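You operate a simulated robot arm through the tools that you are given. There is no shell and no other tool.

The job below is to be done with a simulated two-armed robot. You get a single attempt, and the scene is never put back.

TASK
Pick up the shaft sleeve with one hand, pass it to the other hand and put it on the top of the green cabinet.
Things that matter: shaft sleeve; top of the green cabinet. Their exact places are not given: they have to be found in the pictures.

The check looks at the end state, three seconds after you hand in, the way a careful person would. Anything else that was tipped, shoved, dropped, spilled or broken makes it a failure.

THE ROBOT
Two 7-joint arms with two-finger parallel grippers on one trunk, on a base that moves. Base frame: it is fixed to the floor where the robot stands at the start and does not move with it; the origin is under the middle of the robot, x ahead of it, y to its left, z up. Units: m, degrees, N and s.
The left shoulder is at the start at [0.07, 0.13, 1.162], the right one opposite. With the tool pointing down near the work surface each hand reaches from about 0.22 to 0.52 m from the robot's upright axis, wherever it stands, measured 20 degrees to its own side. Places, roughly: shaft sleeve [-2.5, -1.75, 1]; top of the green cabinet (12x38 cm) [-3.38, 0.64, 0.8]. Payload 1.57 kg a hand.
The tool frame of a hand sits at the grasp point between the pads (the TCP): z along the fingers, y along the line on which they close. The tips reach 0.03 m beyond it. Largest opening 0.08 m; finger width 0.017, thickness 0.012; the body of the gripper, 0.04 by 0.082 m, starts 0.08 m behind the TCP.
Orientation is told as [roll, pitch, yaw] about the base's x, y, z axes, in that order, counted from this pose: with the fingers straight down and closing along the base's y, the tool's x points along the base's -x, its y along +y and its z along -z.

THE INTERFACE
- The arms move only by the tool play_rows. It takes "left_motion", "right_motion" or both (then of equal length, played together; a hand with none holds still); each is one flat list of numbers, 7 for each row, row after row: the turn, a rotation vector about the tool's x, y, z in degrees, then the shift along the tool's x, y, z in m, then the finger opening in m, from 0 to 0.08. In form: [wx, wy, wz, tx, ty, tz, claw, wx, wy, wz, tx, ty, tz, claw, ...]. A call has 1 to 20 rows; each row is the pose to reach, as a shift and turn from the pose commanded when the call began, along the tool's axes at that moment. Rows are played at 5 a second. More than 0.05 m and 8.6 degrees between two rows, or a gripper value outside its range, and nothing of the call is played. Where a pose cannot be reached the arm comes as near as it can. A force on the tool above 40 N (or 10 N above the force at the start of the call, whichever is more), or a blocked arm, ends the call early, and 0.2 s more pass. The fingers move at their own pace (about 0.108 m/s each) and stop on an object; they squeeze with about 34 N. The grip force told is the motor's: it shows also when the fingers shut on nothing. Time passes only in rows, and 0.2 s behind the last, so rows that repeat a pose let the fingers close. It gives the time, the measured TCP pose, the force on the tool (base axes), the opening and the grip force at its end, in the units of the frame above (readings bear some noise), with the torque about the TCP (base axes, N m) and any sound that the robot's microphone picked up.
- Cameras (640 x 400 px; columns grow to the right, rows downward): "scene" is now at [0.1326, -0.01, 1.3891]; the picture's right is [-0.06, -1.00, 0.00], its down [-0.68, 0.04, -0.73] and it looks along [0.73, -0.04, -0.68] (base axes); focal length 255 px, centre (320, 200). "left" rides on the left gripper at [0.072, 0.007, -0.122] in its tool frame; the picture's right is [-0.09, 1.00, 0.00], its down [-0.84, -0.08, -0.54] and it looks along [-0.54, -0.05, 0.84] (tool axes); focal length 238 px, centre (320, 200). "right" rides on the right gripper at [0.072, -0.007, -0.122] in its tool frame; the picture's right is [0.09, 1.00, 0.00], its down [-0.84, 0.08, -0.54] and it looks along [-0.54, 0.05, 0.84] (tool axes); focal length 238 px, centre (320, 200).
- get_image(camera): a new picture of that camera. No time passes.
- move_column(by): slides the trunk up (or, below 0, down) by that many m; the arms and the scene camera ride with it, the base frame stays. It gives what a move gives, with no picture.
- drive_base(legs): drives the robot by 1 to 6 legs, each [ahead, left, turn to the left] in m, m and degrees, along the robot's own axes; the way and the turn of a leg run together, so that a leg with both is an arc; at most 1.5 m and 180 degrees a leg. The arms and the cameras ride along, it lands a little off, and it stops where it bumps. It gives what a move gives.
- aim_head(pan, tilt): turns the head with the scene camera to pan (to the left, within 86 degrees either way) and tilt (down, from -29 to 69), counted from straight ahead of the robot. It gives what a move gives.
- measure_at(camera, pixels): for up to 12 pixels [column, row] of the newest picture of that camera ("zoom" is the newest enlarged one), the place [x, y, z] in the base frame of the surface seen there, good to about 0.002 m, but the place of the scene camera against the robot may be out by one fixed shift of up to 0.012 m in any direction. No time passes.
- zoom(camera, box): a new picture of the part [left, top, right, bottom] of that camera's present view, enlarged. No time passes.
- job_done(): hands the job in; it is judged then, once.

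Leave the grippers open and the arms clear of the work at the hand-in unless told otherwise.

The tools are called after ">>>" as a command line: name --argument value ..., lists and objects as JSON in quotes. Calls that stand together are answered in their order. play_rows: Moves the arms, as the interface text tells. Its arguments: {"type":"object","properties":{"left_motion":{"type":"array"},"right_motion":{"type":"array"}},"required":[]} The other tools are called the same way: move_column (by) moves the trunk up or down; drive_base (legs) drives the base; aim_head (pan, tilt) turns the head that bears the scene camera; get_image (camera) takes a picture; measure_at (camera, pixels) gives the place of the surface under pixels of a picture; zoom (camera, box) takes an enlarged picture of a part of a camera's view; job_done () hands the job in.

At the start:

```text
time: 0.0
left_eef_pos: [0.4017, 0.1303, 1.1154]
left_tool_rot: [0.0, 0.0, 0.1]
left_wrist_force: [-0.8, -0.1, 0.4]
left_moment: [0.0, -0.01, 0.0]
left_gripper_width: 0.08
left_grasp_force: 0.1
right_eef_pos: [0.2951, -0.1463, 1.0738]
right_tool_rot: [0.0, 0.0, 0.0]
right_wrist_force: [0.1, 0.1, -0.2]
right_moment: [-0.01, 0.02, 0.03]
right_gripper_width: 0.08
right_grasp_force: 0.1
trunk travel left (down, up): [-0.8, 0.14]
robot x, y, heading: [0.0012, 0.0006, 0.1]
head pan, tilt (commanded): [-3.4, 42.7]
```

scene: 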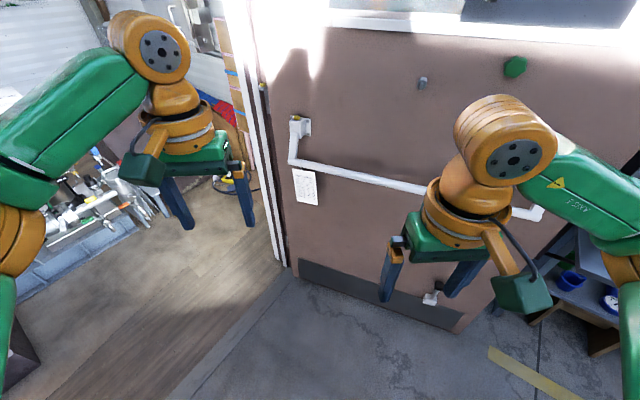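
right: 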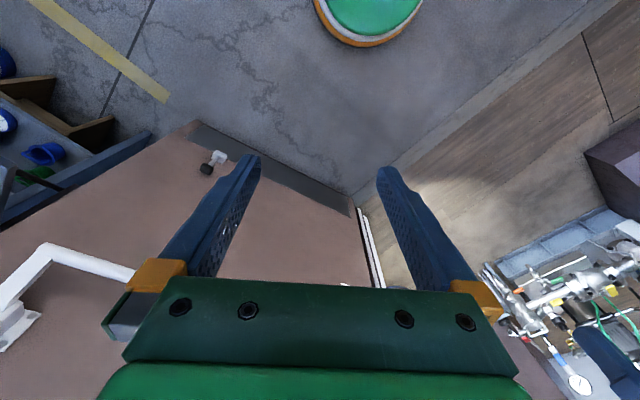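
left: 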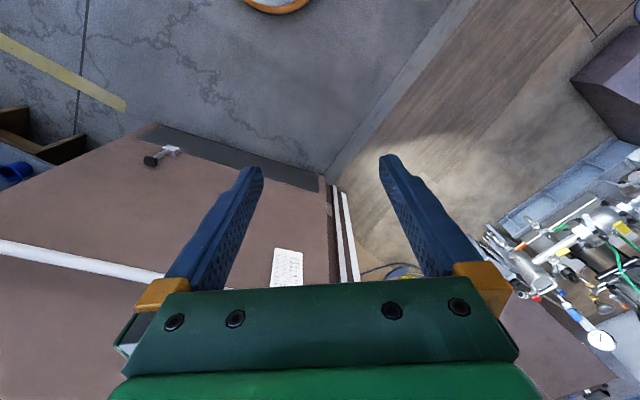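

The robot faces a door, and both targets are behind it (sleeve near [-2.5, -1.75, 1], cabinet near [-3.38, 0.64, 0.8]). First I will look around with the head to see which way is free.

>>> aim_head --pan -86 --tilt 25

>>> get_image --camera "scene"

>>> aim_head --pan 86 --tilt 25

>>> get_image --camera "scene"

```text
time: 1.6
left_eef_pos: [0.4007, 0.1307, 1.1156]
left_tool_rot: [0.0, 0.1, 0.1]
left_wrist_force: [-0.6, 0.2, -0.2]
left_moment: [-0.01, -0.04, 0.01]
left_gripper_width: 0.08
left_grasp_force: 0.0
right_eef_pos: [0.2944, -0.1458, 1.0742]
right_tool_rot: [0.0, 0.0, -0.1]
right_wrist_force: [-0.9, -0.2, 0.5]
right_moment: [-0.01, -0.02, 0.01]
right_gripper_width: 0.0798
right_grasp_force: 0.1
trunk travel left (down, up): [-0.8, 0.14]
robot x, y, heading: [0.0016, 0.0007, 0.1]
head pan, tilt (commanded): [-85.9, 25.0]
```

```text
taken
```

scene: 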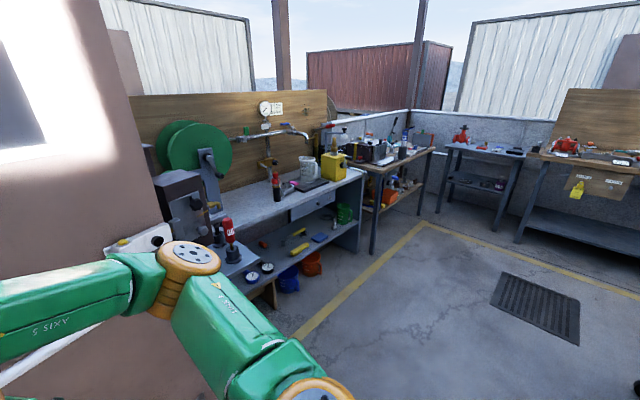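

```text
time: 4.2
left_eef_pos: [0.4007, 0.1306, 1.1148]
left_tool_rot: [0.0, 0.1, 0.1]
left_wrist_force: [-0.8, 0.6, 0.4]
left_moment: [0.0, 0.0, 0.0]
left_gripper_width: 0.08
left_grasp_force: 0.1
right_eef_pos: [0.2924, -0.1465, 1.0748]
right_tool_rot: [0.0, -0.1, 0.0]
right_wrist_force: [0.1, -0.4, 0.8]
right_moment: [0.01, -0.01, 0.02]
right_gripper_width: 0.0801
right_grasp_force: 0.1
trunk travel left (down, up): [-0.8, 0.14]
robot x, y, heading: [-0.0036, -0.002, 0.0]
head pan, tilt (commanded): [85.9, 25.0]
```

```text
taken
```

scene: 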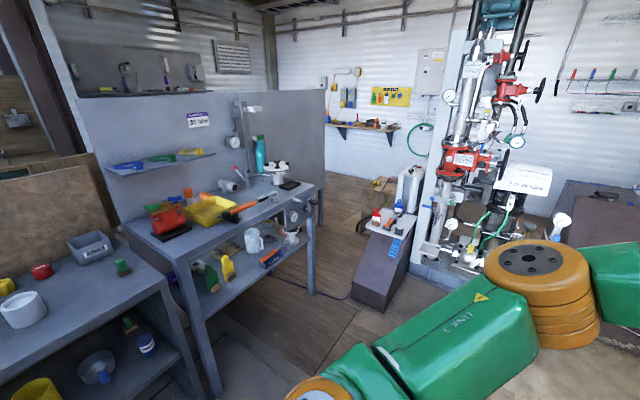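

On the left there is a workbench (edge near pixel 210,390) and on the right the floor is open. I will measure clearances in this left view before I turn.

>>> measure_at --camera "scene" --pixels '[[165, 285], [315, 190], [120, 240], [10, 340], [320, 340], [380, 300], [440, 270], [240, 180], [200, 210], [600, 210], [280, 375], [30, 200]]'

```text
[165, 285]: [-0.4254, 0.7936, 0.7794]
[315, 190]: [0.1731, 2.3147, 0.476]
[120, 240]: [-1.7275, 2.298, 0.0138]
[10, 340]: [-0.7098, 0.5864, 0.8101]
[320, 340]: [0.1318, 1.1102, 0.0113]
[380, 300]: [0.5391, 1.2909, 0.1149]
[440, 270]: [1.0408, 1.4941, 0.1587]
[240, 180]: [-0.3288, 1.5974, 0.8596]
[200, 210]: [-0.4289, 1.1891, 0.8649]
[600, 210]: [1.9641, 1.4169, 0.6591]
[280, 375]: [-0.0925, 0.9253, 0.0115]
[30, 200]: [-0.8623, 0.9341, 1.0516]
```

The nearest bench corner is about 0.9 m away, so turning in place is clear. I will turn to the right in steps, to face the back, then look.

>>> drive_base --legs '[[0, 0, -120]]'

>>> aim_head --pan 0 --tilt 20

>>> get_image --camera "scene"

>>> aim_head --pan -70 --tilt 20

>>> get_image --camera "scene"

```text
time: 9.6
left_eef_pos: [-0.0863, -0.4121, 1.1146]
left_tool_rot: [-0.1, 0.1, -119.9]
left_wrist_force: [0.0, -0.2, 0.7]
left_moment: [0.0, -0.02, -0.01]
left_gripper_width: 0.0799
left_grasp_force: 0.2
right_eef_pos: [-0.2726, -0.182, 1.0723]
right_tool_rot: [-0.1, 0.0, -119.9]
right_wrist_force: [0.1, 0.1, -0.1]
right_moment: [0.01, -0.04, -0.01]
right_gripper_width: 0.08
right_grasp_force: 0.1
trunk travel left (down, up): [-0.8, 0.14]
robot x, y, heading: [0.0032, 0.001, -120.2]
head pan, tilt (commanded): [85.9, 25.0]
```

```text
time: 11.2
left_eef_pos: [-0.0879, -0.4134, 1.1158]
left_tool_rot: [0.0, 0.1, -119.9]
left_wrist_force: [0.0, 0.8, 0.0]
left_moment: [-0.01, 0.01, 0.0]
left_gripper_width: 0.08
left_grasp_force: 0.1
right_eef_pos: [-0.2748, -0.1818, 1.0743]
right_tool_rot: [0.0, -0.1, -119.9]
right_wrist_force: [0.3, -0.3, -0.5]
right_moment: [-0.01, -0.01, 0.01]
right_gripper_width: 0.0802
right_grasp_force: 0.0
trunk travel left (down, up): [-0.8, 0.14]
robot x, y, heading: [-0.0017, 0.0009, -119.7]
head pan, tilt (commanded): [0.0, 20.0]
```

```text
taken
```

scene: 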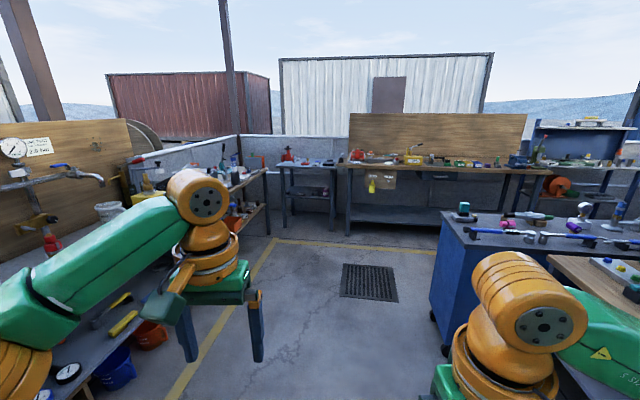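

```text
time: 12.6
left_eef_pos: [-0.087, -0.4127, 1.1164]
left_tool_rot: [0.1, 0.1, -119.8]
left_wrist_force: [-0.1, 0.5, -0.2]
left_moment: [0.03, -0.02, -0.01]
left_gripper_width: 0.08
left_grasp_force: 0.0
right_eef_pos: [-0.274, -0.1813, 1.0732]
right_tool_rot: [0.0, 0.0, -119.9]
right_wrist_force: [-0.4, -0.2, 0.0]
right_moment: [-0.02, 0.03, -0.01]
right_gripper_width: 0.0799
right_grasp_force: 0.2
trunk travel left (down, up): [-0.8, 0.14]
robot x, y, heading: [-0.0039, 0.0007, -120.1]
head pan, tilt (commanded): [-70.0, 20.0]
```

```text
taken
```

scene: 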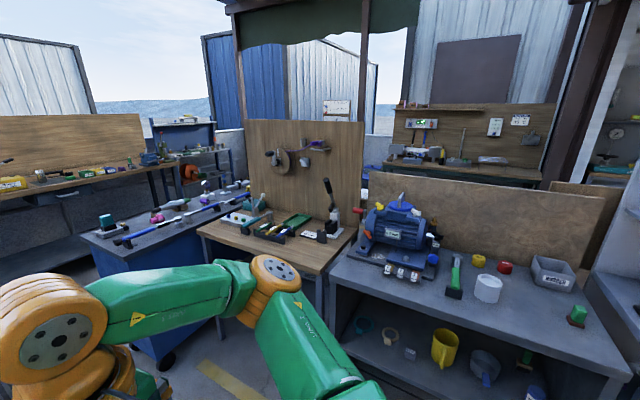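

The sleeve's rough direction is about 25 degrees right of the robot's heading. I will aim the head there and look closer.

>>> aim_head --pan -25 --tilt 15

>>> get_image --camera "scene"

>>> zoom --camera "scene" --box '[240, 100, 440, 225]'

```text
time: 13.7
left_eef_pos: [-0.0862, -0.4135, 1.1146]
left_tool_rot: [-0.1, 0.0, -119.9]
left_wrist_force: [-0.6, -0.5, -0.3]
left_moment: [-0.01, -0.01, 0.0]
left_gripper_width: 0.0798
left_grasp_force: 0.1
right_eef_pos: [-0.2739, -0.1809, 1.0752]
right_tool_rot: [0.0, -0.1, -119.9]
right_wrist_force: [-0.9, -0.9, -0.2]
right_moment: [-0.05, -0.01, 0.0]
right_gripper_width: 0.0802
right_grasp_force: 0.0
trunk travel left (down, up): [-0.8, 0.14]
robot x, y, heading: [-0.0035, 0.0004, -119.9]
head pan, tilt (commanded): [-25.0, 15.0]
```

```text
taken
```

scene: 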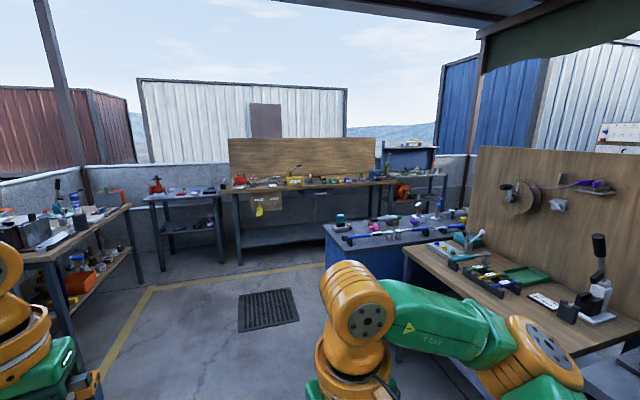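

```text
3.20 times, centred on (340, 162) of scene
```

zoom: 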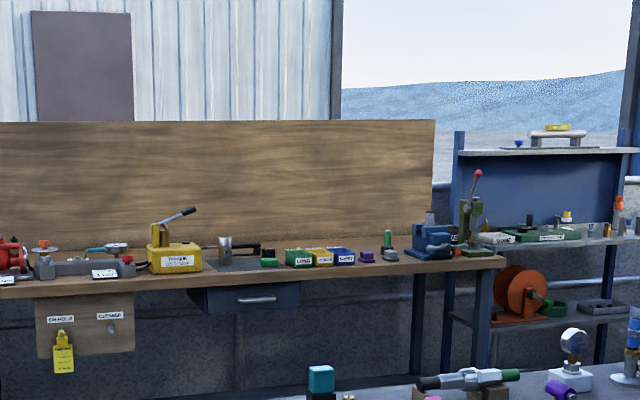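

In the enlarged view there is a metallic cylinder at zoom pixel (225,248) on the far bench. I'll measure it and neighbours.

>>> measure_at --camera "zoom" --pixels '[[225, 248], [175, 260], [270, 262], [430, 245], [200, 285], [490, 262], [45, 260], [108, 332], [320, 375], [470, 380], [570, 375], [570, 240]]'

>>> zoom --camera "scene" --box '[220, 155, 320, 218]'

```text
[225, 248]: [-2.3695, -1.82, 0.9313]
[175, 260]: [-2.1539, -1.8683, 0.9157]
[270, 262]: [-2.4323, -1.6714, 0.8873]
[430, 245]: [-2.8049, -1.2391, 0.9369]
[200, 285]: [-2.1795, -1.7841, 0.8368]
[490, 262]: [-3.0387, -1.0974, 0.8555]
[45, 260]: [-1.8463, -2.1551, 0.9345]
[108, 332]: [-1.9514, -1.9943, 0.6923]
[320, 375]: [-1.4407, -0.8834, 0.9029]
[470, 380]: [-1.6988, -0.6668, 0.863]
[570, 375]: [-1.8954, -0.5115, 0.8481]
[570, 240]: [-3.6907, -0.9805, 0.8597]
```

```text
6.35 times, centred on (270, 186) of scene
```

zoom: 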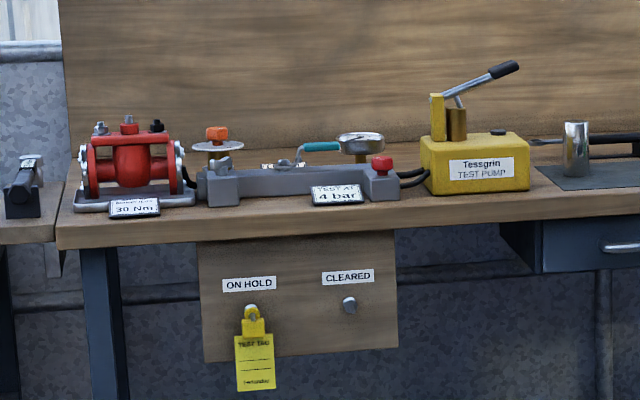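

The metal tube on a dark mat, at about [-2.37, -1.82, 0.93], looks like the shaft sleeve. Before driving I'll measure the corridor: the cart's edge, the left benches and the bench front edge.

>>> get_image --camera "scene"

>>> measure_at --camera "scene" --pixels '[[322, 228], [325, 265], [330, 245], [238, 262], [235, 192], [165, 270], [130, 206], [100, 320], [300, 190], [320, 245], [222, 235], [270, 310]]'

>>> aim_head --pan -10 --tilt 50

>>> get_image --camera "scene"

```text
taken
```

scene: 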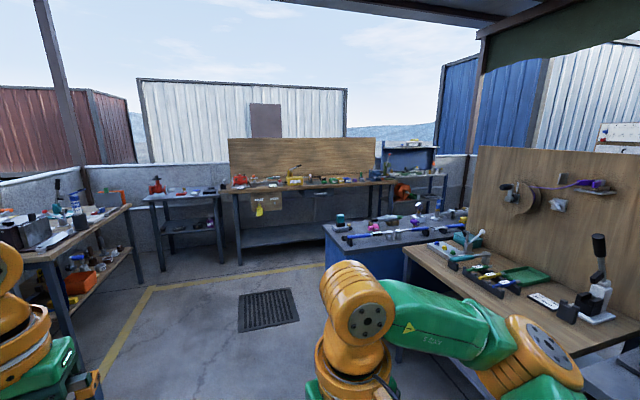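

```text
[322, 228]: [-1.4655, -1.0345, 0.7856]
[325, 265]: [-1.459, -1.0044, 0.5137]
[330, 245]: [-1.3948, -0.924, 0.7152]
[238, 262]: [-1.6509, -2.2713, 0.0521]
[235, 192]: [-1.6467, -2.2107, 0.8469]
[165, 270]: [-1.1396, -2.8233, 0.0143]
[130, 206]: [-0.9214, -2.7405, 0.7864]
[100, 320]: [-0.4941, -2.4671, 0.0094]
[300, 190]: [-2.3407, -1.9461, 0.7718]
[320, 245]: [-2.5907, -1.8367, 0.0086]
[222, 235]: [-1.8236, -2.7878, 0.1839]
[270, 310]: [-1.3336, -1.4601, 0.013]
```

```text
time: 14.7
left_eef_pos: [-0.0862, -0.4126, 1.1153]
left_tool_rot: [0.0, 0.1, -119.9]
left_wrist_force: [0.1, 0.5, 0.4]
left_moment: [0.01, 0.0, 0.0]
left_gripper_width: 0.0798
left_grasp_force: 0.1
right_eef_pos: [-0.2735, -0.1818, 1.0743]
right_tool_rot: [0.0, 0.0, -119.9]
right_wrist_force: [0.6, 0.3, -0.7]
right_moment: [0.0, 0.01, 0.0]
right_gripper_width: 0.0799
right_grasp_force: 0.1
trunk travel left (down, up): [-0.8, 0.14]
robot x, y, heading: [-0.003, -0.0023, -120.0]
head pan, tilt (commanded): [-10.0, 50.0]
```

```text
taken
```

scene: 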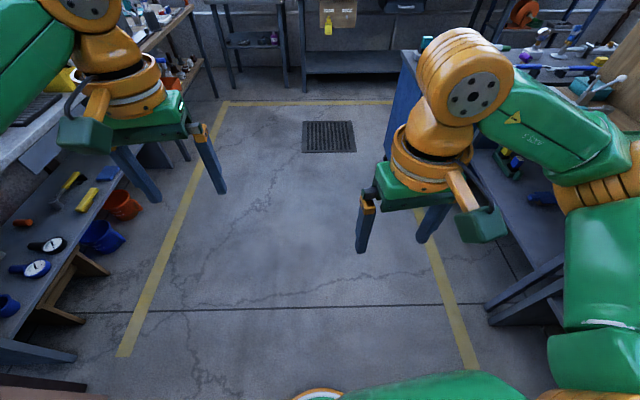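

The corridor runs straight to the far bench; the blue cart corner is about 0.5 m to the right of the line, at 1.7 m ahead. I'll raise the trunk so the arms ride above the bench items, square up to the bench (heading about -128.7) and drive 1.2 m, then look again.

>>> move_column --by 0.13

>>> drive_base --legs '[[0, 0, -8.7], [1.2, 0.05, 0]]'

>>> aim_head --pan -20 --tilt 35

>>> get_image --camera "scene"

```text
time: 16.3
left_eef_pos: [-0.0876, -0.4134, 1.2452]
left_tool_rot: [0.0, 0.1, -119.9]
left_wrist_force: [0.2, -0.3, -0.8]
left_moment: [-0.01, -0.02, 0.01]
left_gripper_width: 0.0799
left_grasp_force: 0.1
right_eef_pos: [-0.2737, -0.1828, 1.2033]
right_tool_rot: [0.0, 0.0, -120.0]
right_wrist_force: [-0.5, 0.1, -0.3]
right_moment: [-0.02, -0.02, -0.03]
right_gripper_width: 0.0801
right_grasp_force: 0.2
trunk travel left (down, up): [-0.93, 0.01]
robot x, y, heading: [-0.0014, 0.0033, -120.1]
head pan, tilt (commanded): [-10.0, 50.0]
```

```text
time: 23.0
left_eef_pos: [-0.8403, -1.3638, 1.2469]
left_tool_rot: [-0.1, 0.1, -127.7]
left_wrist_force: [0.5, -0.2, -0.7]
left_moment: [0.03, -0.02, 0.0]
left_gripper_width: 0.0801
left_grasp_force: 0.0
right_eef_pos: [-0.9921, -1.1091, 1.2031]
right_tool_rot: [0.1, 0.0, -127.8]
right_wrist_force: [0.7, 0.0, 0.0]
right_moment: [0.01, 0.01, 0.0]
right_gripper_width: 0.0803
right_grasp_force: 0.3
trunk travel left (down, up): [-0.93, 0.01]
robot x, y, heading: [-0.6967, -0.9697, -127.7]
head pan, tilt (commanded): [-10.0, 50.0]
```

```text
time: 23.7
left_eef_pos: [-0.8393, -1.3653, 1.2453]
left_tool_rot: [0.0, 0.0, -127.6]
left_wrist_force: [0.6, -0.2, 0.6]
left_moment: [0.02, 0.0, 0.0]
left_gripper_width: 0.0799
left_grasp_force: 0.0
right_eef_pos: [-0.9938, -1.1098, 1.2045]
right_tool_rot: [0.0, 0.0, -127.8]
right_wrist_force: [0.5, -0.5, 0.1]
right_moment: [0.02, 0.01, 0.01]
right_gripper_width: 0.08
right_grasp_force: 0.0
trunk travel left (down, up): [-0.93, 0.01]
robot x, y, heading: [-0.6979, -0.9664, -127.7]
head pan, tilt (commanded): [-20.0, 35.0]
```

```text
taken
```

scene: 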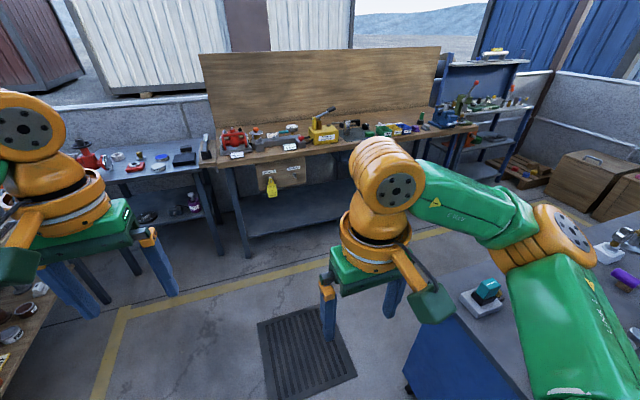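

I see the far bench; the sleeve is near (348,130), partly next to the right wrist. Measuring the bench edge, the cart corner and the sleeve.

>>> zoom --camera "scene" --box '[280, 90, 440, 190]'

>>> measure_at --camera "scene" --pixels '[[225, 166], [330, 148], [345, 145], [440, 317], [410, 345], [470, 127], [405, 390], [250, 255], [500, 215], [430, 135]]'

```text
4.00 times, centred on (360, 140) of scene
```

zoom: 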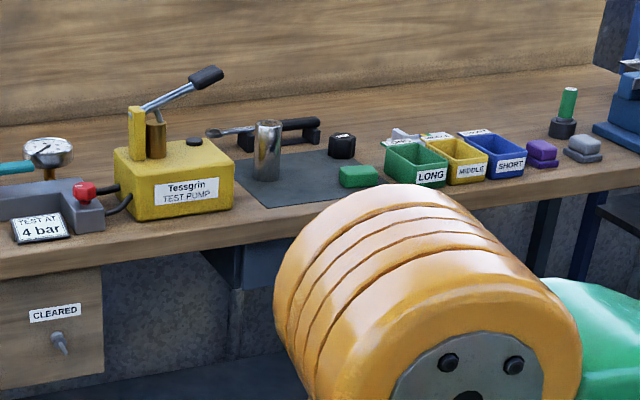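

```text
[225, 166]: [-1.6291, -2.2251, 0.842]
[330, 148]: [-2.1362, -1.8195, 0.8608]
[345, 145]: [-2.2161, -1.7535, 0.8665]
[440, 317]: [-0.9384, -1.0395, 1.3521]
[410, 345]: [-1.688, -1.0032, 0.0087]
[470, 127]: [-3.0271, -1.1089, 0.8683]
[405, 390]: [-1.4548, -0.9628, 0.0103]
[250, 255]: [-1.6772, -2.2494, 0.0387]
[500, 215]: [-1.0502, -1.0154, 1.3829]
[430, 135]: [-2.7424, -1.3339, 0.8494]
```

>>> measure_at --camera "zoom" --pixels '[[268, 150], [268, 175], [268, 128], [258, 150], [278, 150], [250, 195], [360, 178], [342, 145], [190, 190], [290, 130], [210, 78], [240, 130]]'

```text
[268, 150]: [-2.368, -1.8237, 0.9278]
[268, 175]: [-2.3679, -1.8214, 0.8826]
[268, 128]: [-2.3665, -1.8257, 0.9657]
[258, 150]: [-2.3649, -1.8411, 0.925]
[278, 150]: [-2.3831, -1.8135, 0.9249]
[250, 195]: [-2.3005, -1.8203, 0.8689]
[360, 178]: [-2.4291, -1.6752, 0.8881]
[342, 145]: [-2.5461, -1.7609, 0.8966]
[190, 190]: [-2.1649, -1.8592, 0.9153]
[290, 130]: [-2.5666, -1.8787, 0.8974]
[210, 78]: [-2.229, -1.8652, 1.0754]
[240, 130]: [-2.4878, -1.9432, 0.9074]
```

The sleeve stands on a dark mat, base z about 0.868, top about 0.972, about 5 cm wide, 17 cm in from the bench edge. Before picking I want to know the cabinet's situation, so I'll look toward [-3.38, 0.64] (pan about -83).

>>> aim_head --pan -83 --tilt 15

>>> get_image --camera "scene"

```text
time: 25.1
left_eef_pos: [-0.8397, -1.3653, 1.2462]
left_tool_rot: [-0.1, 0.2, -127.6]
left_wrist_force: [-0.1, -0.3, -0.6]
left_moment: [0.04, 0.01, 0.0]
left_gripper_width: 0.08
left_grasp_force: 0.1
right_eef_pos: [-0.9932, -1.1096, 1.2034]
right_tool_rot: [0.0, -0.1, -127.8]
right_wrist_force: [-0.8, -0.8, 0.2]
right_moment: [0.01, -0.01, -0.01]
right_gripper_width: 0.0802
right_grasp_force: 0.1
trunk travel left (down, up): [-0.93, 0.01]
robot x, y, heading: [-0.6981, -0.9637, -127.9]
head pan, tilt (commanded): [-83.0, 15.0]
```

```text
taken
```

scene: 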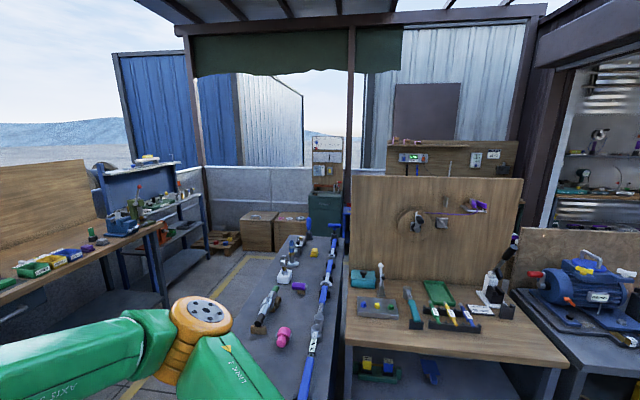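

A dark green cabinet appears near (323,207) at the end of the cart. Zooming in there and measuring.

>>> zoom --camera "scene" --box '[240, 130, 400, 230]'

>>> measure_at --camera "zoom" --pixels '[[280, 268], [340, 263], [400, 262], [320, 320], [395, 320], [350, 225], [330, 130], [110, 345], [200, 335], [450, 200], [230, 300], [310, 248]]'

```text
4.00 times, centred on (320, 180) of scene
```

zoom: 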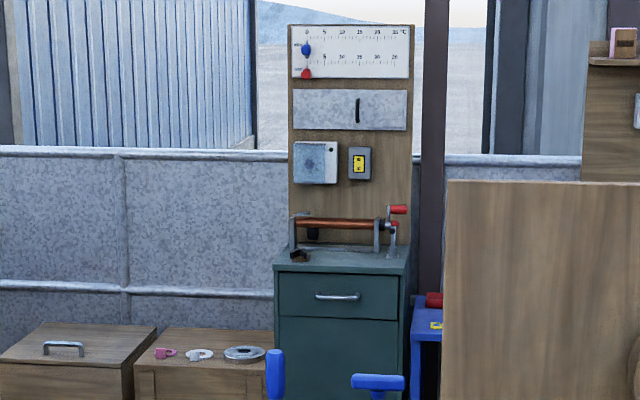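

```text
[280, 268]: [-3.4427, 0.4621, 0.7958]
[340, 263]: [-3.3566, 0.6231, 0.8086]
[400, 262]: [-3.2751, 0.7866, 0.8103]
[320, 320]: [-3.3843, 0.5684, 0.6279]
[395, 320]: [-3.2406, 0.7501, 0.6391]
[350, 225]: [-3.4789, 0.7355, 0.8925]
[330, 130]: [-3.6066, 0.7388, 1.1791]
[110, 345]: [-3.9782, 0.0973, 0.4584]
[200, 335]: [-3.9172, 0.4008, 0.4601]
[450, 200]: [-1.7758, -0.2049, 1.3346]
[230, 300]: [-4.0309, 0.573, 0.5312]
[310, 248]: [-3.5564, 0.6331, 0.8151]
```

The green cabinet's front top edge runs from about [-3.44,0.46] to [-3.26,0.79] at z ≈ 0.81, with a roller device at the back and free space in front. Let me measure the floor and cart to plan the path there.

>>> measure_at --camera "scene" --pixels '[[228, 340], [290, 240], [334, 240], [250, 258], [225, 290], [190, 300], [180, 262], [150, 290], [210, 245], [245, 248], [260, 310], [300, 380]]'

>>> zoom --camera "scene" --box '[160, 190, 360, 315]'

```text
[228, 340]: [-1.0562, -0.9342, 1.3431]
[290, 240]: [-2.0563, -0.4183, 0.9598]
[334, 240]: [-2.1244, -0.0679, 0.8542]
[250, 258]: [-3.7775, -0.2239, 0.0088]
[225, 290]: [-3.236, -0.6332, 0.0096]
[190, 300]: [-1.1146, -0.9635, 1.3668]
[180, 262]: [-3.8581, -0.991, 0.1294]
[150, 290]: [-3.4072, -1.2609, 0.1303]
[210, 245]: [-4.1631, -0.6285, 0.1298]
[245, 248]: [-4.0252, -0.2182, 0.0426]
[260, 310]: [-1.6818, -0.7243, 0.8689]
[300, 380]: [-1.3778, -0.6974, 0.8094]
```

```text
3.20 times, centred on (260, 252) of scene
```

zoom: 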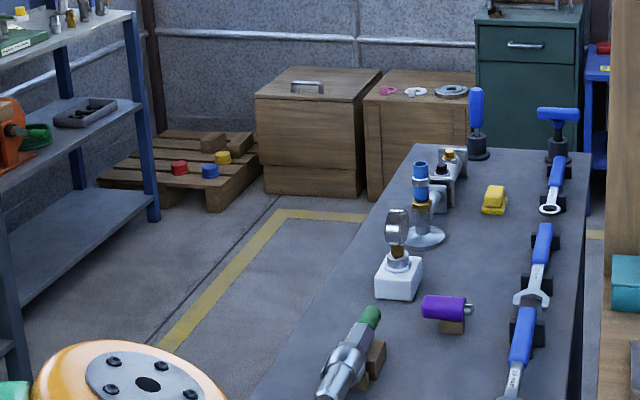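

>>> measure_at --camera "zoom" --pixels '[[418, 150], [585, 155], [380, 210], [300, 340], [370, 195], [300, 190], [300, 225], [470, 130], [600, 160], [160, 345], [155, 215], [350, 80]]'

```text
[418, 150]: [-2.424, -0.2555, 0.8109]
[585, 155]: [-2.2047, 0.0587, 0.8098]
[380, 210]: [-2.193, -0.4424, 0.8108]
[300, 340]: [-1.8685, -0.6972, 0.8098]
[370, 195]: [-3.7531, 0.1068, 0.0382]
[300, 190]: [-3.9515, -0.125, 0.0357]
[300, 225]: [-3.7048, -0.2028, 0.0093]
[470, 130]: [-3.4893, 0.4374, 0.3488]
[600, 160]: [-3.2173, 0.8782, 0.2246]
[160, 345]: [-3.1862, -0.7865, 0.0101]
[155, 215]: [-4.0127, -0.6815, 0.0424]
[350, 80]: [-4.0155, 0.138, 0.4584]
```

The aisle between the bench edge and the cart is about 1.03 m wide and leads to the cabinet. Now I check how big the robot's own base is, by looking straight down.

>>> aim_head --pan 0 --tilt 69

>>> get_image --camera "scene"

```text
time: 26.6
left_eef_pos: [-0.8401, -1.3638, 1.2453]
left_tool_rot: [0.0, 0.0, -127.7]
left_wrist_force: [0.1, 0.2, 0.2]
left_moment: [0.0, 0.02, -0.02]
left_gripper_width: 0.08
left_grasp_force: 0.1
right_eef_pos: [-0.994, -1.11, 1.2035]
right_tool_rot: [0.0, 0.0, -127.7]
right_wrist_force: [0.8, -0.5, 0.9]
right_moment: [-0.01, 0.0, -0.02]
right_gripper_width: 0.08
right_grasp_force: 0.1
trunk travel left (down, up): [-0.93, 0.01]
robot x, y, heading: [-0.7005, -0.9684, -127.9]
head pan, tilt (commanded): [0.0, 68.8]
```

```text
taken
```

scene: 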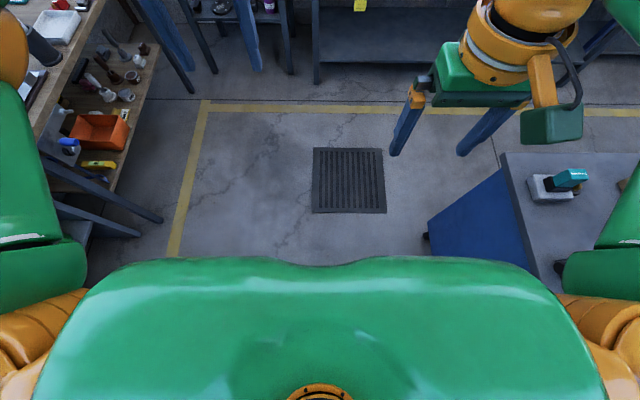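

>>> measure_at --camera "scene" --pixels '[[320, 275], [200, 275], [440, 275], [320, 255], [60, 380], [590, 380], [20, 330], [620, 320]]'

```text
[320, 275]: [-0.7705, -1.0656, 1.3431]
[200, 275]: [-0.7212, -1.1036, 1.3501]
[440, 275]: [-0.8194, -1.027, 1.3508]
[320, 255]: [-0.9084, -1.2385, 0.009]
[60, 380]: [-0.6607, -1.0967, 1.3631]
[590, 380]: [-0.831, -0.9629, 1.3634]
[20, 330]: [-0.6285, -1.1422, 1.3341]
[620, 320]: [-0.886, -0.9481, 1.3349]
```

The base reaches less than 0.34 m ahead. I'll drive ahead 1.05 m past the cart, then slide right 0.6 m in the aisle; the arms are high (about 1.2 m) above the bench things.

>>> drive_base --legs '[[1.0, 0, -0.7]]'

>>> aim_head --pan -50 --tilt 45

>>> get_image --camera "scene"

```text
time: 31.9
left_eef_pos: [-1.4751, -2.1542, 1.2458]
left_tool_rot: [0.1, 0.0, -128.9]
left_wrist_force: [0.1, 0.1, -0.2]
left_moment: [-0.05, 0.0, 0.02]
left_gripper_width: 0.0803
left_grasp_force: 0.1
right_eef_pos: [-1.6236, -1.8963, 1.2044]
right_tool_rot: [-0.1, 0.0, -128.9]
right_wrist_force: [-1.2, -0.7, -0.1]
right_moment: [-0.02, -0.01, -0.02]
right_gripper_width: 0.0802
right_grasp_force: 0.0
trunk travel left (down, up): [-0.93, 0.01]
robot x, y, heading: [-1.3272, -1.762, -129.2]
head pan, tilt (commanded): [0.0, 68.8]
```

```text
time: 33.1
left_eef_pos: [-1.4764, -2.1543, 1.2453]
left_tool_rot: [0.0, 0.1, -128.9]
left_wrist_force: [-0.1, 0.0, 0.6]
left_moment: [-0.02, -0.01, 0.0]
left_gripper_width: 0.0801
left_grasp_force: 0.1
right_eef_pos: [-1.6231, -1.8974, 1.2045]
right_tool_rot: [0.0, 0.0, -129.0]
right_wrist_force: [0.6, -0.4, 0.6]
right_moment: [-0.02, -0.03, 0.03]
right_gripper_width: 0.08
right_grasp_force: 0.1
trunk travel left (down, up): [-0.93, 0.01]
robot x, y, heading: [-1.3245, -1.7627, -128.8]
head pan, tilt (commanded): [-50.0, 45.0]
```

```text
taken
```

scene: 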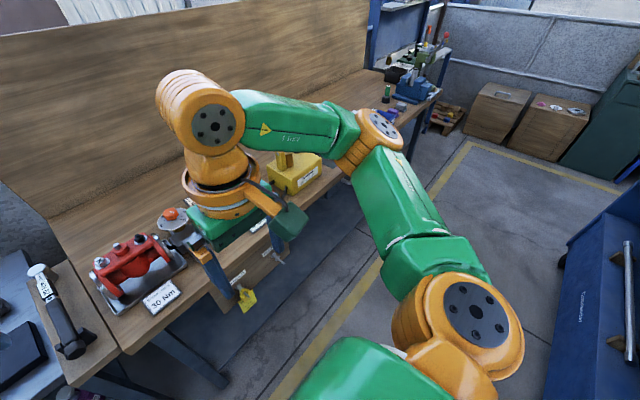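

The aisle is clear (cart on the right side at (600,300), floor free). I check the right elbow's position, then slide right about 0.63 m.

>>> measure_at --camera "scene" --pixels '[[385, 130], [405, 145], [400, 200], [500, 310], [410, 85], [440, 45], [545, 370], [600, 240], [220, 130]]'

>>> drive_base --legs '[[0, -0.63, 0]]'

>>> aim_head --pan -15 --tilt 45

>>> get_image --camera "scene"

>>> get_image --camera "right"

```text
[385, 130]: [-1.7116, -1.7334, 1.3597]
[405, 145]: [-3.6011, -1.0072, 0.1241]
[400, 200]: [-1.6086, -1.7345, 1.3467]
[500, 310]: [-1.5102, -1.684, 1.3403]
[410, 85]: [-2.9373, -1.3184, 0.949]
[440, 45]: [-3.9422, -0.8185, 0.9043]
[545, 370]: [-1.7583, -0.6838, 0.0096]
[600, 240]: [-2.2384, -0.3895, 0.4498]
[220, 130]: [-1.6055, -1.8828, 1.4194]
```

```text
time: 36.6
left_eef_pos: [-1.9732, -1.7532, 1.2453]
left_tool_rot: [-0.2, 0.1, -128.7]
left_wrist_force: [0.4, -0.6, -0.2]
left_moment: [0.01, 0.03, 0.03]
left_gripper_width: 0.0799
left_grasp_force: 0.0
right_eef_pos: [-2.1212, -1.4957, 1.2057]
right_tool_rot: [-0.2, 0.1, -128.9]
right_wrist_force: [0.4, -0.2, -0.5]
right_moment: [0.02, 0.01, 0.0]
right_gripper_width: 0.08
right_grasp_force: 0.0
trunk travel left (down, up): [-0.93, 0.01]
robot x, y, heading: [-1.8241, -1.3565, -128.4]
head pan, tilt (commanded): [-50.0, 45.0]
```

```text
time: 37.6
left_eef_pos: [-1.9752, -1.7523, 1.2464]
left_tool_rot: [0.0, 0.1, -128.8]
left_wrist_force: [0.2, -0.3, -0.1]
left_moment: [0.04, 0.0, 0.0]
left_gripper_width: 0.0802
left_grasp_force: 0.0
right_eef_pos: [-2.1218, -1.4945, 1.2044]
right_tool_rot: [0.0, 0.0, -128.8]
right_wrist_force: [0.0, -0.4, 0.0]
right_moment: [0.04, 0.0, 0.03]
right_gripper_width: 0.0801
right_grasp_force: 0.0
trunk travel left (down, up): [-0.93, 0.01]
robot x, y, heading: [-1.8261, -1.3614, -128.8]
head pan, tilt (commanded): [-15.0, 45.0]
```

```text
taken
```

scene: 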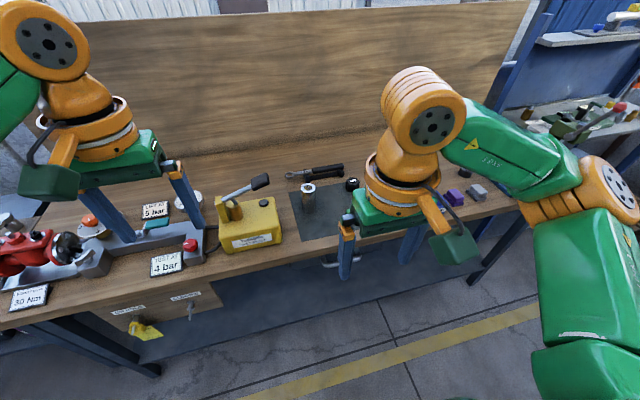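

```text
taken
```

right: 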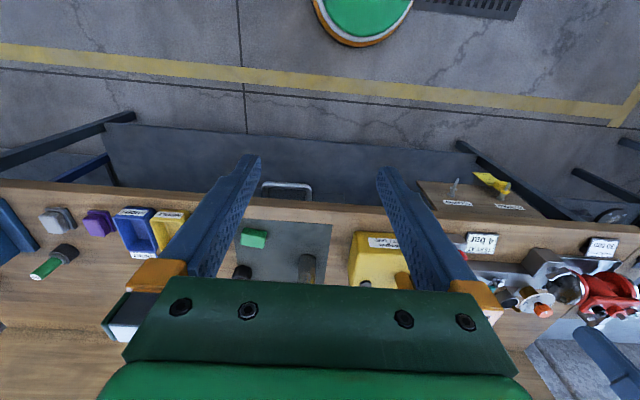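

The sleeve is at scene pixel (308,193) and right-camera pixel (307,268). I measure it in both cameras, and the green/orange disc at (365,35) of the right camera, which may be my own base.

>>> measure_at --camera "right" --pixels '[[365, 42], [365, 10], [307, 260], [307, 275], [254, 240], [243, 271], [365, 240], [285, 195], [180, 160]]'

>>> zoom --camera "scene" --box '[240, 150, 400, 250]'

>>> zoom --camera "right" --box '[220, 200, 380, 300]'

```text
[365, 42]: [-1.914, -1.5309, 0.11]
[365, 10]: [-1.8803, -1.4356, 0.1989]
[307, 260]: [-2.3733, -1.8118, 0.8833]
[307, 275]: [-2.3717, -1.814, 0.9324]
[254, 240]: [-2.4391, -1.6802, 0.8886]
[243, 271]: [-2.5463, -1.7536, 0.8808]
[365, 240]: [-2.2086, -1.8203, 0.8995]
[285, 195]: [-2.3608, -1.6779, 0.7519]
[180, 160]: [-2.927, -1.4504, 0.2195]
```

```text
4.00 times, centred on (320, 200) of scene
```

zoom: 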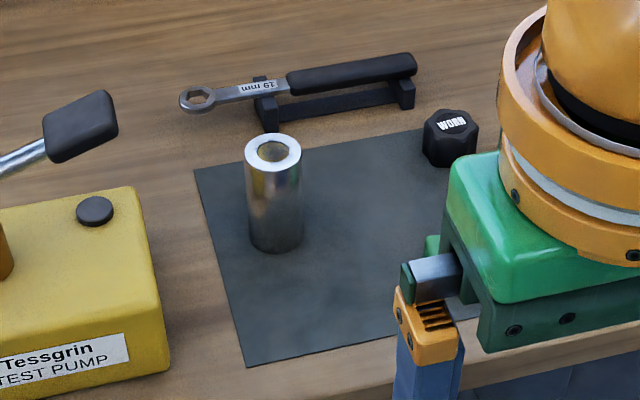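

```text
4.00 times, centred on (300, 250) of right
```

zoom: 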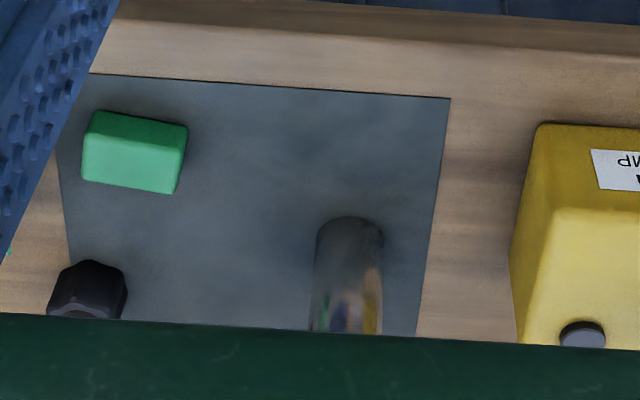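

The robot base reaches only about 0.2 m ahead. The sleeve is a thick-walled tube standing upright. I re-zoom on it to measure its top ring.

>>> zoom --camera "scene" --box '[280, 170, 344, 210]'

```text
10.00 times, centred on (312, 190) of scene
```

zoom: 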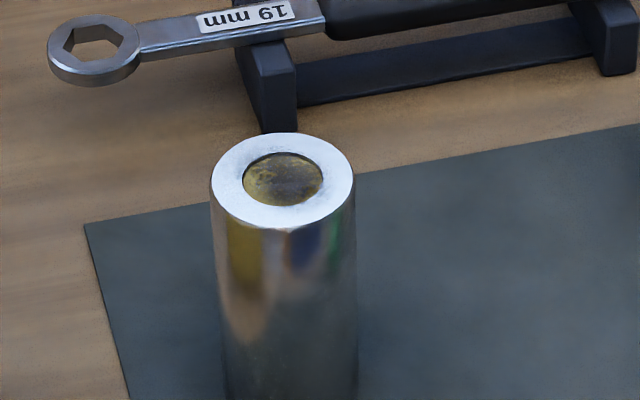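

>>> measure_at --camera "zoom" --pixels '[[218, 180], [348, 180], [283, 218], [283, 142], [283, 180], [284, 300], [225, 300], [345, 300], [180, 300], [420, 300], [270, 100], [110, 250]]'

```text
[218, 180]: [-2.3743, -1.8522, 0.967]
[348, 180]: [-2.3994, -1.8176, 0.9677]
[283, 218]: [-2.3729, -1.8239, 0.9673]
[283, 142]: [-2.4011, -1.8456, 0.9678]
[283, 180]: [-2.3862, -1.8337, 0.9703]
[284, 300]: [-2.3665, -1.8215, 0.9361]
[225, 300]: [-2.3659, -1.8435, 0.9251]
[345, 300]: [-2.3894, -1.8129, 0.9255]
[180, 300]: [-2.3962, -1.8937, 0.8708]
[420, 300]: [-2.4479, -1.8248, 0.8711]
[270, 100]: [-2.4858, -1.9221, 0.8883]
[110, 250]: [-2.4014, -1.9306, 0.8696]
```

Both cameras agree: sleeve centre ≈ [-2.387, -1.833], top z ≈ 0.968, base ≈ 0.870, diameter ≈ 4.7 cm. It is 0.72 m ahead and 0.14 m right of the robot axis. I drive ahead 0.27 m so the right hand can reach it; the fingertips stay well above the pump handle (1.075).

>>> drive_base --legs '[[0.27, 0, 0]]'

>>> get_image --camera "right"

>>> aim_head --pan -15 --tilt 60

>>> get_image --camera "scene"

```text
time: 39.5
left_eef_pos: [-2.1393, -1.959, 1.2468]
left_tool_rot: [0.1, -0.1, -128.7]
left_wrist_force: [-0.3, -0.4, 0.0]
left_moment: [-0.01, 0.03, -0.03]
left_gripper_width: 0.0799
left_grasp_force: 0.0
right_eef_pos: [-2.2874, -1.7009, 1.206]
right_tool_rot: [0.1, -0.2, -128.8]
right_wrist_force: [-0.6, 0.3, -0.1]
right_moment: [-0.01, 0.01, -0.01]
right_gripper_width: 0.0797
right_grasp_force: 0.0
trunk travel left (down, up): [-0.93, 0.01]
robot x, y, heading: [-1.9903, -1.5683, -128.8]
head pan, tilt (commanded): [-15.0, 45.0]
```

```text
taken
```

right: 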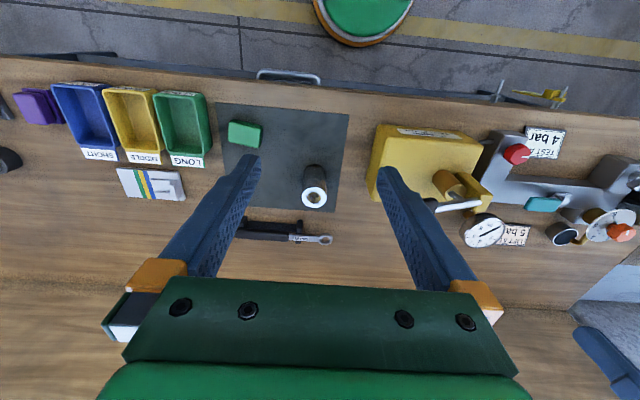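

```text
time: 40.3
left_eef_pos: [-2.1425, -1.9615, 1.2461]
left_tool_rot: [0.0, -0.1, -128.7]
left_wrist_force: [-0.4, 0.2, -0.1]
left_moment: [-0.01, -0.03, -0.02]
left_gripper_width: 0.08
left_grasp_force: 0.0
right_eef_pos: [-2.2907, -1.7051, 1.2038]
right_tool_rot: [0.0, 0.1, -128.7]
right_wrist_force: [-0.2, 0.4, 0.1]
right_moment: [-0.03, 0.02, 0.01]
right_gripper_width: 0.0799
right_grasp_force: 0.0
trunk travel left (down, up): [-0.93, 0.01]
robot x, y, heading: [-1.9895, -1.5691, -128.9]
head pan, tilt (commanded): [-15.0, 60.0]
```

```text
taken
```

scene: 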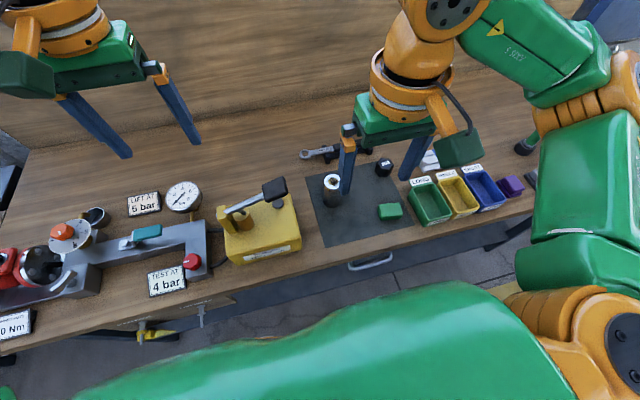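

The right hand camera sees the sleeve's ring at about (315,195). I zoom and measure it from this accurate camera.

>>> zoom --camera "right" --box '[275, 160, 355, 210]'

```text
8.00 times, centred on (315, 185) of right
```

zoom: 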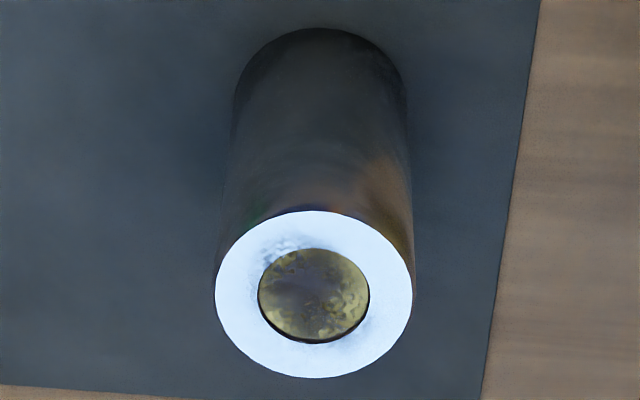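

>>> measure_at --camera "zoom" --pixels '[[222, 293], [406, 293], [314, 218], [314, 370], [314, 295], [320, 120], [320, 40], [200, 200], [460, 200], [240, 350], [390, 350]]'

```text
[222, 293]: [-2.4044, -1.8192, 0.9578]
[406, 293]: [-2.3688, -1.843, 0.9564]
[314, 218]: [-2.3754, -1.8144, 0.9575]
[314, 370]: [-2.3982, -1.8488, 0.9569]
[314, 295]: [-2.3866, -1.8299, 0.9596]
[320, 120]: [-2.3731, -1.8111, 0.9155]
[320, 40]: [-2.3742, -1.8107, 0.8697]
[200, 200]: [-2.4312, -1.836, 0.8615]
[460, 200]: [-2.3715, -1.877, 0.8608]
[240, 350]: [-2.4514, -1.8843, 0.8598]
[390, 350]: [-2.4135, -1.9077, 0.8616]
```

By the right camera the sleeve centre is [-2.387, -1.831], top z 0.957, base 0.861 (the scene camera reads about 1 cm too high). It is 0.160 m ahead and 4 mm left of the right TCP. I move the right hand above it, stopping with tips about 9 cm over its top.

>>> play_rows --right_motion '[0, 0, 0, -0.02, 0.0005, 0.0, 0.08, 0, 0, 0, -0.04, 0.001, 0.01, 0.08, 0, 0, 0, -0.06, 0.0015, 0.025, 0.08, 0, 0, 0, -0.08, 0.002, 0.045, 0.08, 0, 0, 0, -0.1, 0.0025, 0.065, 0.08, 0, 0, 0, -0.12, 0.003, 0.085, 0.08, 0, 0, 0, -0.14, 0.0035, 0.105, 0.08, 0, 0, 0, -0.16, 0.004, 0.13, 0.08, 0, 0, 0, -0.16, 0.004, 0.13, 0.08]'

>>> get_image --camera "right"

>>> get_image --camera "scene"

```text
time: 42.3
left_eef_pos: [-2.1413, -1.9617, 1.2451]
left_tool_rot: [0.0, 0.0, -128.7]
left_wrist_force: [0.1, -0.4, -0.1]
left_moment: [-0.02, -0.02, -0.01]
left_gripper_width: 0.0799
left_grasp_force: 0.1
right_eef_pos: [-2.3871, -1.8313, 1.0724]
right_tool_rot: [0.0, 0.0, -128.7]
right_wrist_force: [-0.1, -0.5, -0.1]
right_moment: [-0.01, 0.0, 0.02]
right_gripper_width: 0.0801
right_grasp_force: 0.0
trunk travel left (down, up): [-0.93, 0.01]
robot x, y, heading: [-1.9905, -1.5639, -129.0]
head pan, tilt (commanded): [-15.0, 60.0]
```

```text
taken
```

right: 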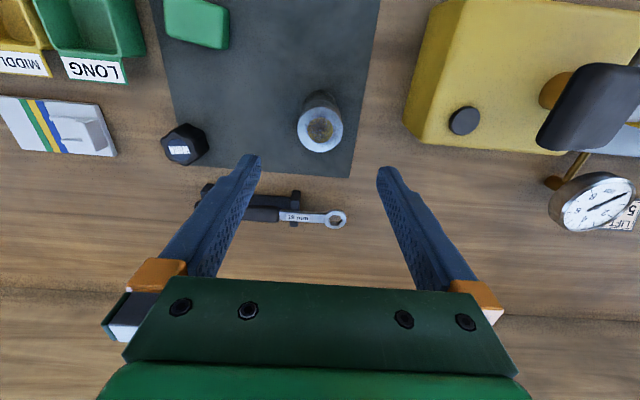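

```text
taken
```

scene: 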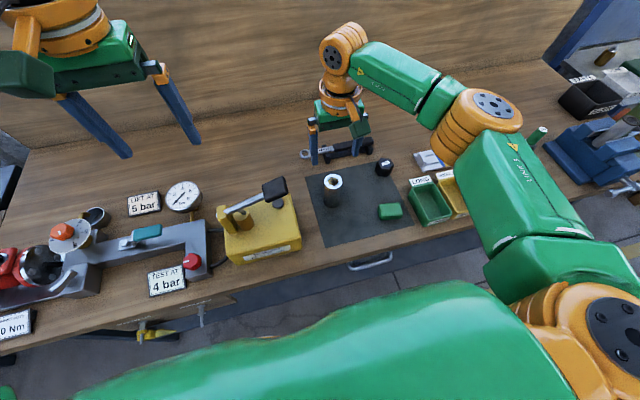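

The hand is above the sleeve (ring at about (320,128) in the right camera). I measure the ring from here to fine-tune.

>>> zoom --camera "right" --box '[272, 85, 368, 145]'

```text
6.67 times, centred on (320, 115) of right
```

zoom: 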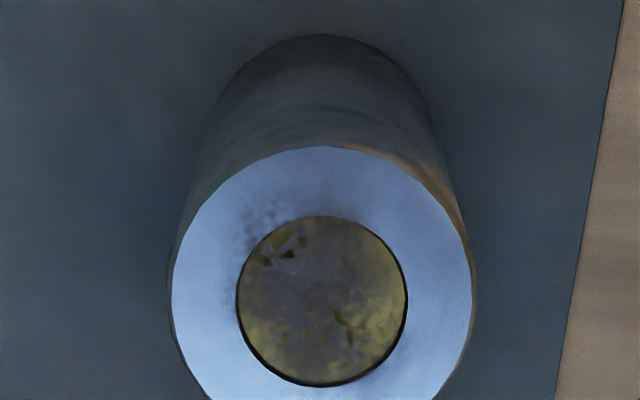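

>>> measure_at --camera "zoom" --pixels '[[180, 300], [464, 300], [322, 155], [232, 300], [412, 300], [322, 208], [322, 390], [500, 200], [322, 300]]'

```text
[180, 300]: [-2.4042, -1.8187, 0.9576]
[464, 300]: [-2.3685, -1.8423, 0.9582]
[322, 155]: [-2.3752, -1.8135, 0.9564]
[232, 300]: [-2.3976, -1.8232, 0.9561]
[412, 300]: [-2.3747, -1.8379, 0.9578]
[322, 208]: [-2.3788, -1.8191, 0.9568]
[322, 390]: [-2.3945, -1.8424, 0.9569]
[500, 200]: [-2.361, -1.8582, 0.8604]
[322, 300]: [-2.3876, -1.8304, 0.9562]
```

The ring centre is [-2.3866, -1.8306], matching the TCP within a millimetre. I descend 0.13 m so the TCP sits 1.5 cm below the sleeve's top (leaving the lower half free for the other hand), then close.

>>> play_rows --right_motion '[0, 0, 0, 0, 0, 0.02, 0.08, 0, 0, 0, 0, 0, 0.04, 0.08, 0, 0, 0, 0, 0, 0.06, 0.08, 0, 0, 0, 0, 0, 0.08, 0.08, 0, 0, 0, 0, 0, 0.1, 0.08, 0, 0, 0, 0, 0, 0.115, 0.08, 0, 0, 0, 0, 0, 0.13, 0.08, 0, 0, 0, 0, 0, 0.13, 0.08]'

>>> get_image --camera "right"

>>> zoom --camera "scene" --box '[260, 90, 420, 250]'

```text
time: 44.1
left_eef_pos: [-2.1419, -1.9614, 1.2452]
left_tool_rot: [-0.1, 0.1, -128.8]
left_wrist_force: [-0.7, 0.0, 0.0]
left_moment: [0.0, -0.01, -0.02]
left_gripper_width: 0.0801
left_grasp_force: 0.1
right_eef_pos: [-2.3879, -1.8313, 0.9439]
right_tool_rot: [0.0, 0.0, -128.6]
right_wrist_force: [-0.3, 0.0, 1.3]
right_moment: [0.01, 0.04, -0.02]
right_gripper_width: 0.08
right_grasp_force: 0.0
trunk travel left (down, up): [-0.93, 0.01]
robot x, y, heading: [-1.9933, -1.5692, -128.7]
head pan, tilt (commanded): [-15.0, 60.0]
```

```text
taken
```

right: 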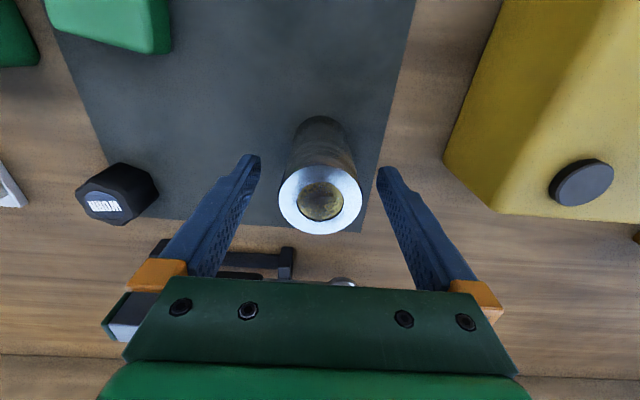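

```text
2.50 times, centred on (340, 170) of scene
```

zoom: 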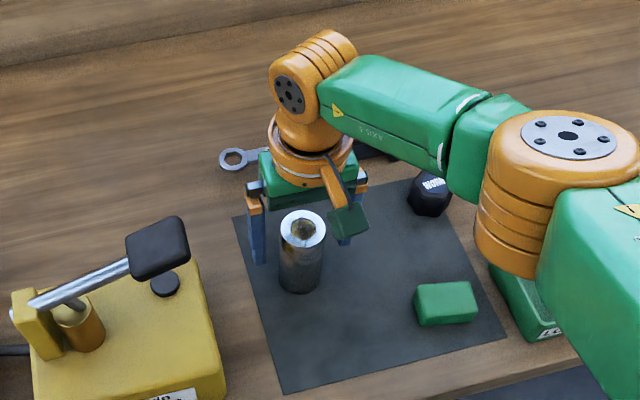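

The sleeve is centred between the fingers (ring at (320,201) in the right camera). Closing.

>>> play_rows --right_motion '[0, 0, 0, 0, 0, 0, 0.05, 0, 0, 0, 0, 0, 0, 0.03, 0, 0, 0, 0, 0, 0, 0.02, 0, 0, 0, 0, 0, 0, 0.02]'

>>> get_image --camera "right"

```text
time: 45.1
left_eef_pos: [-2.1417, -1.9614, 1.2447]
left_tool_rot: [0.0, 0.1, -128.7]
left_wrist_force: [-0.3, 0.2, 0.2]
left_moment: [0.01, -0.03, -0.02]
left_gripper_width: 0.0799
left_grasp_force: 0.1
right_eef_pos: [-2.3869, -1.8324, 0.9446]
right_tool_rot: [-0.1, 0.0, -128.7]
right_wrist_force: [0.4, -0.3, -0.2]
right_moment: [-0.01, 0.04, 0.02]
right_gripper_width: 0.0452
right_grasp_force: 33.9
trunk travel left (down, up): [-0.93, 0.01]
robot x, y, heading: [-1.9937, -1.5623, -129.1]
head pan, tilt (commanded): [-15.0, 60.0]
```

```text
taken
```

right: 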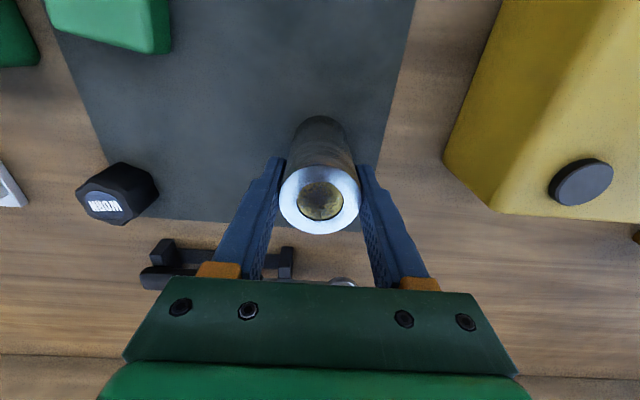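

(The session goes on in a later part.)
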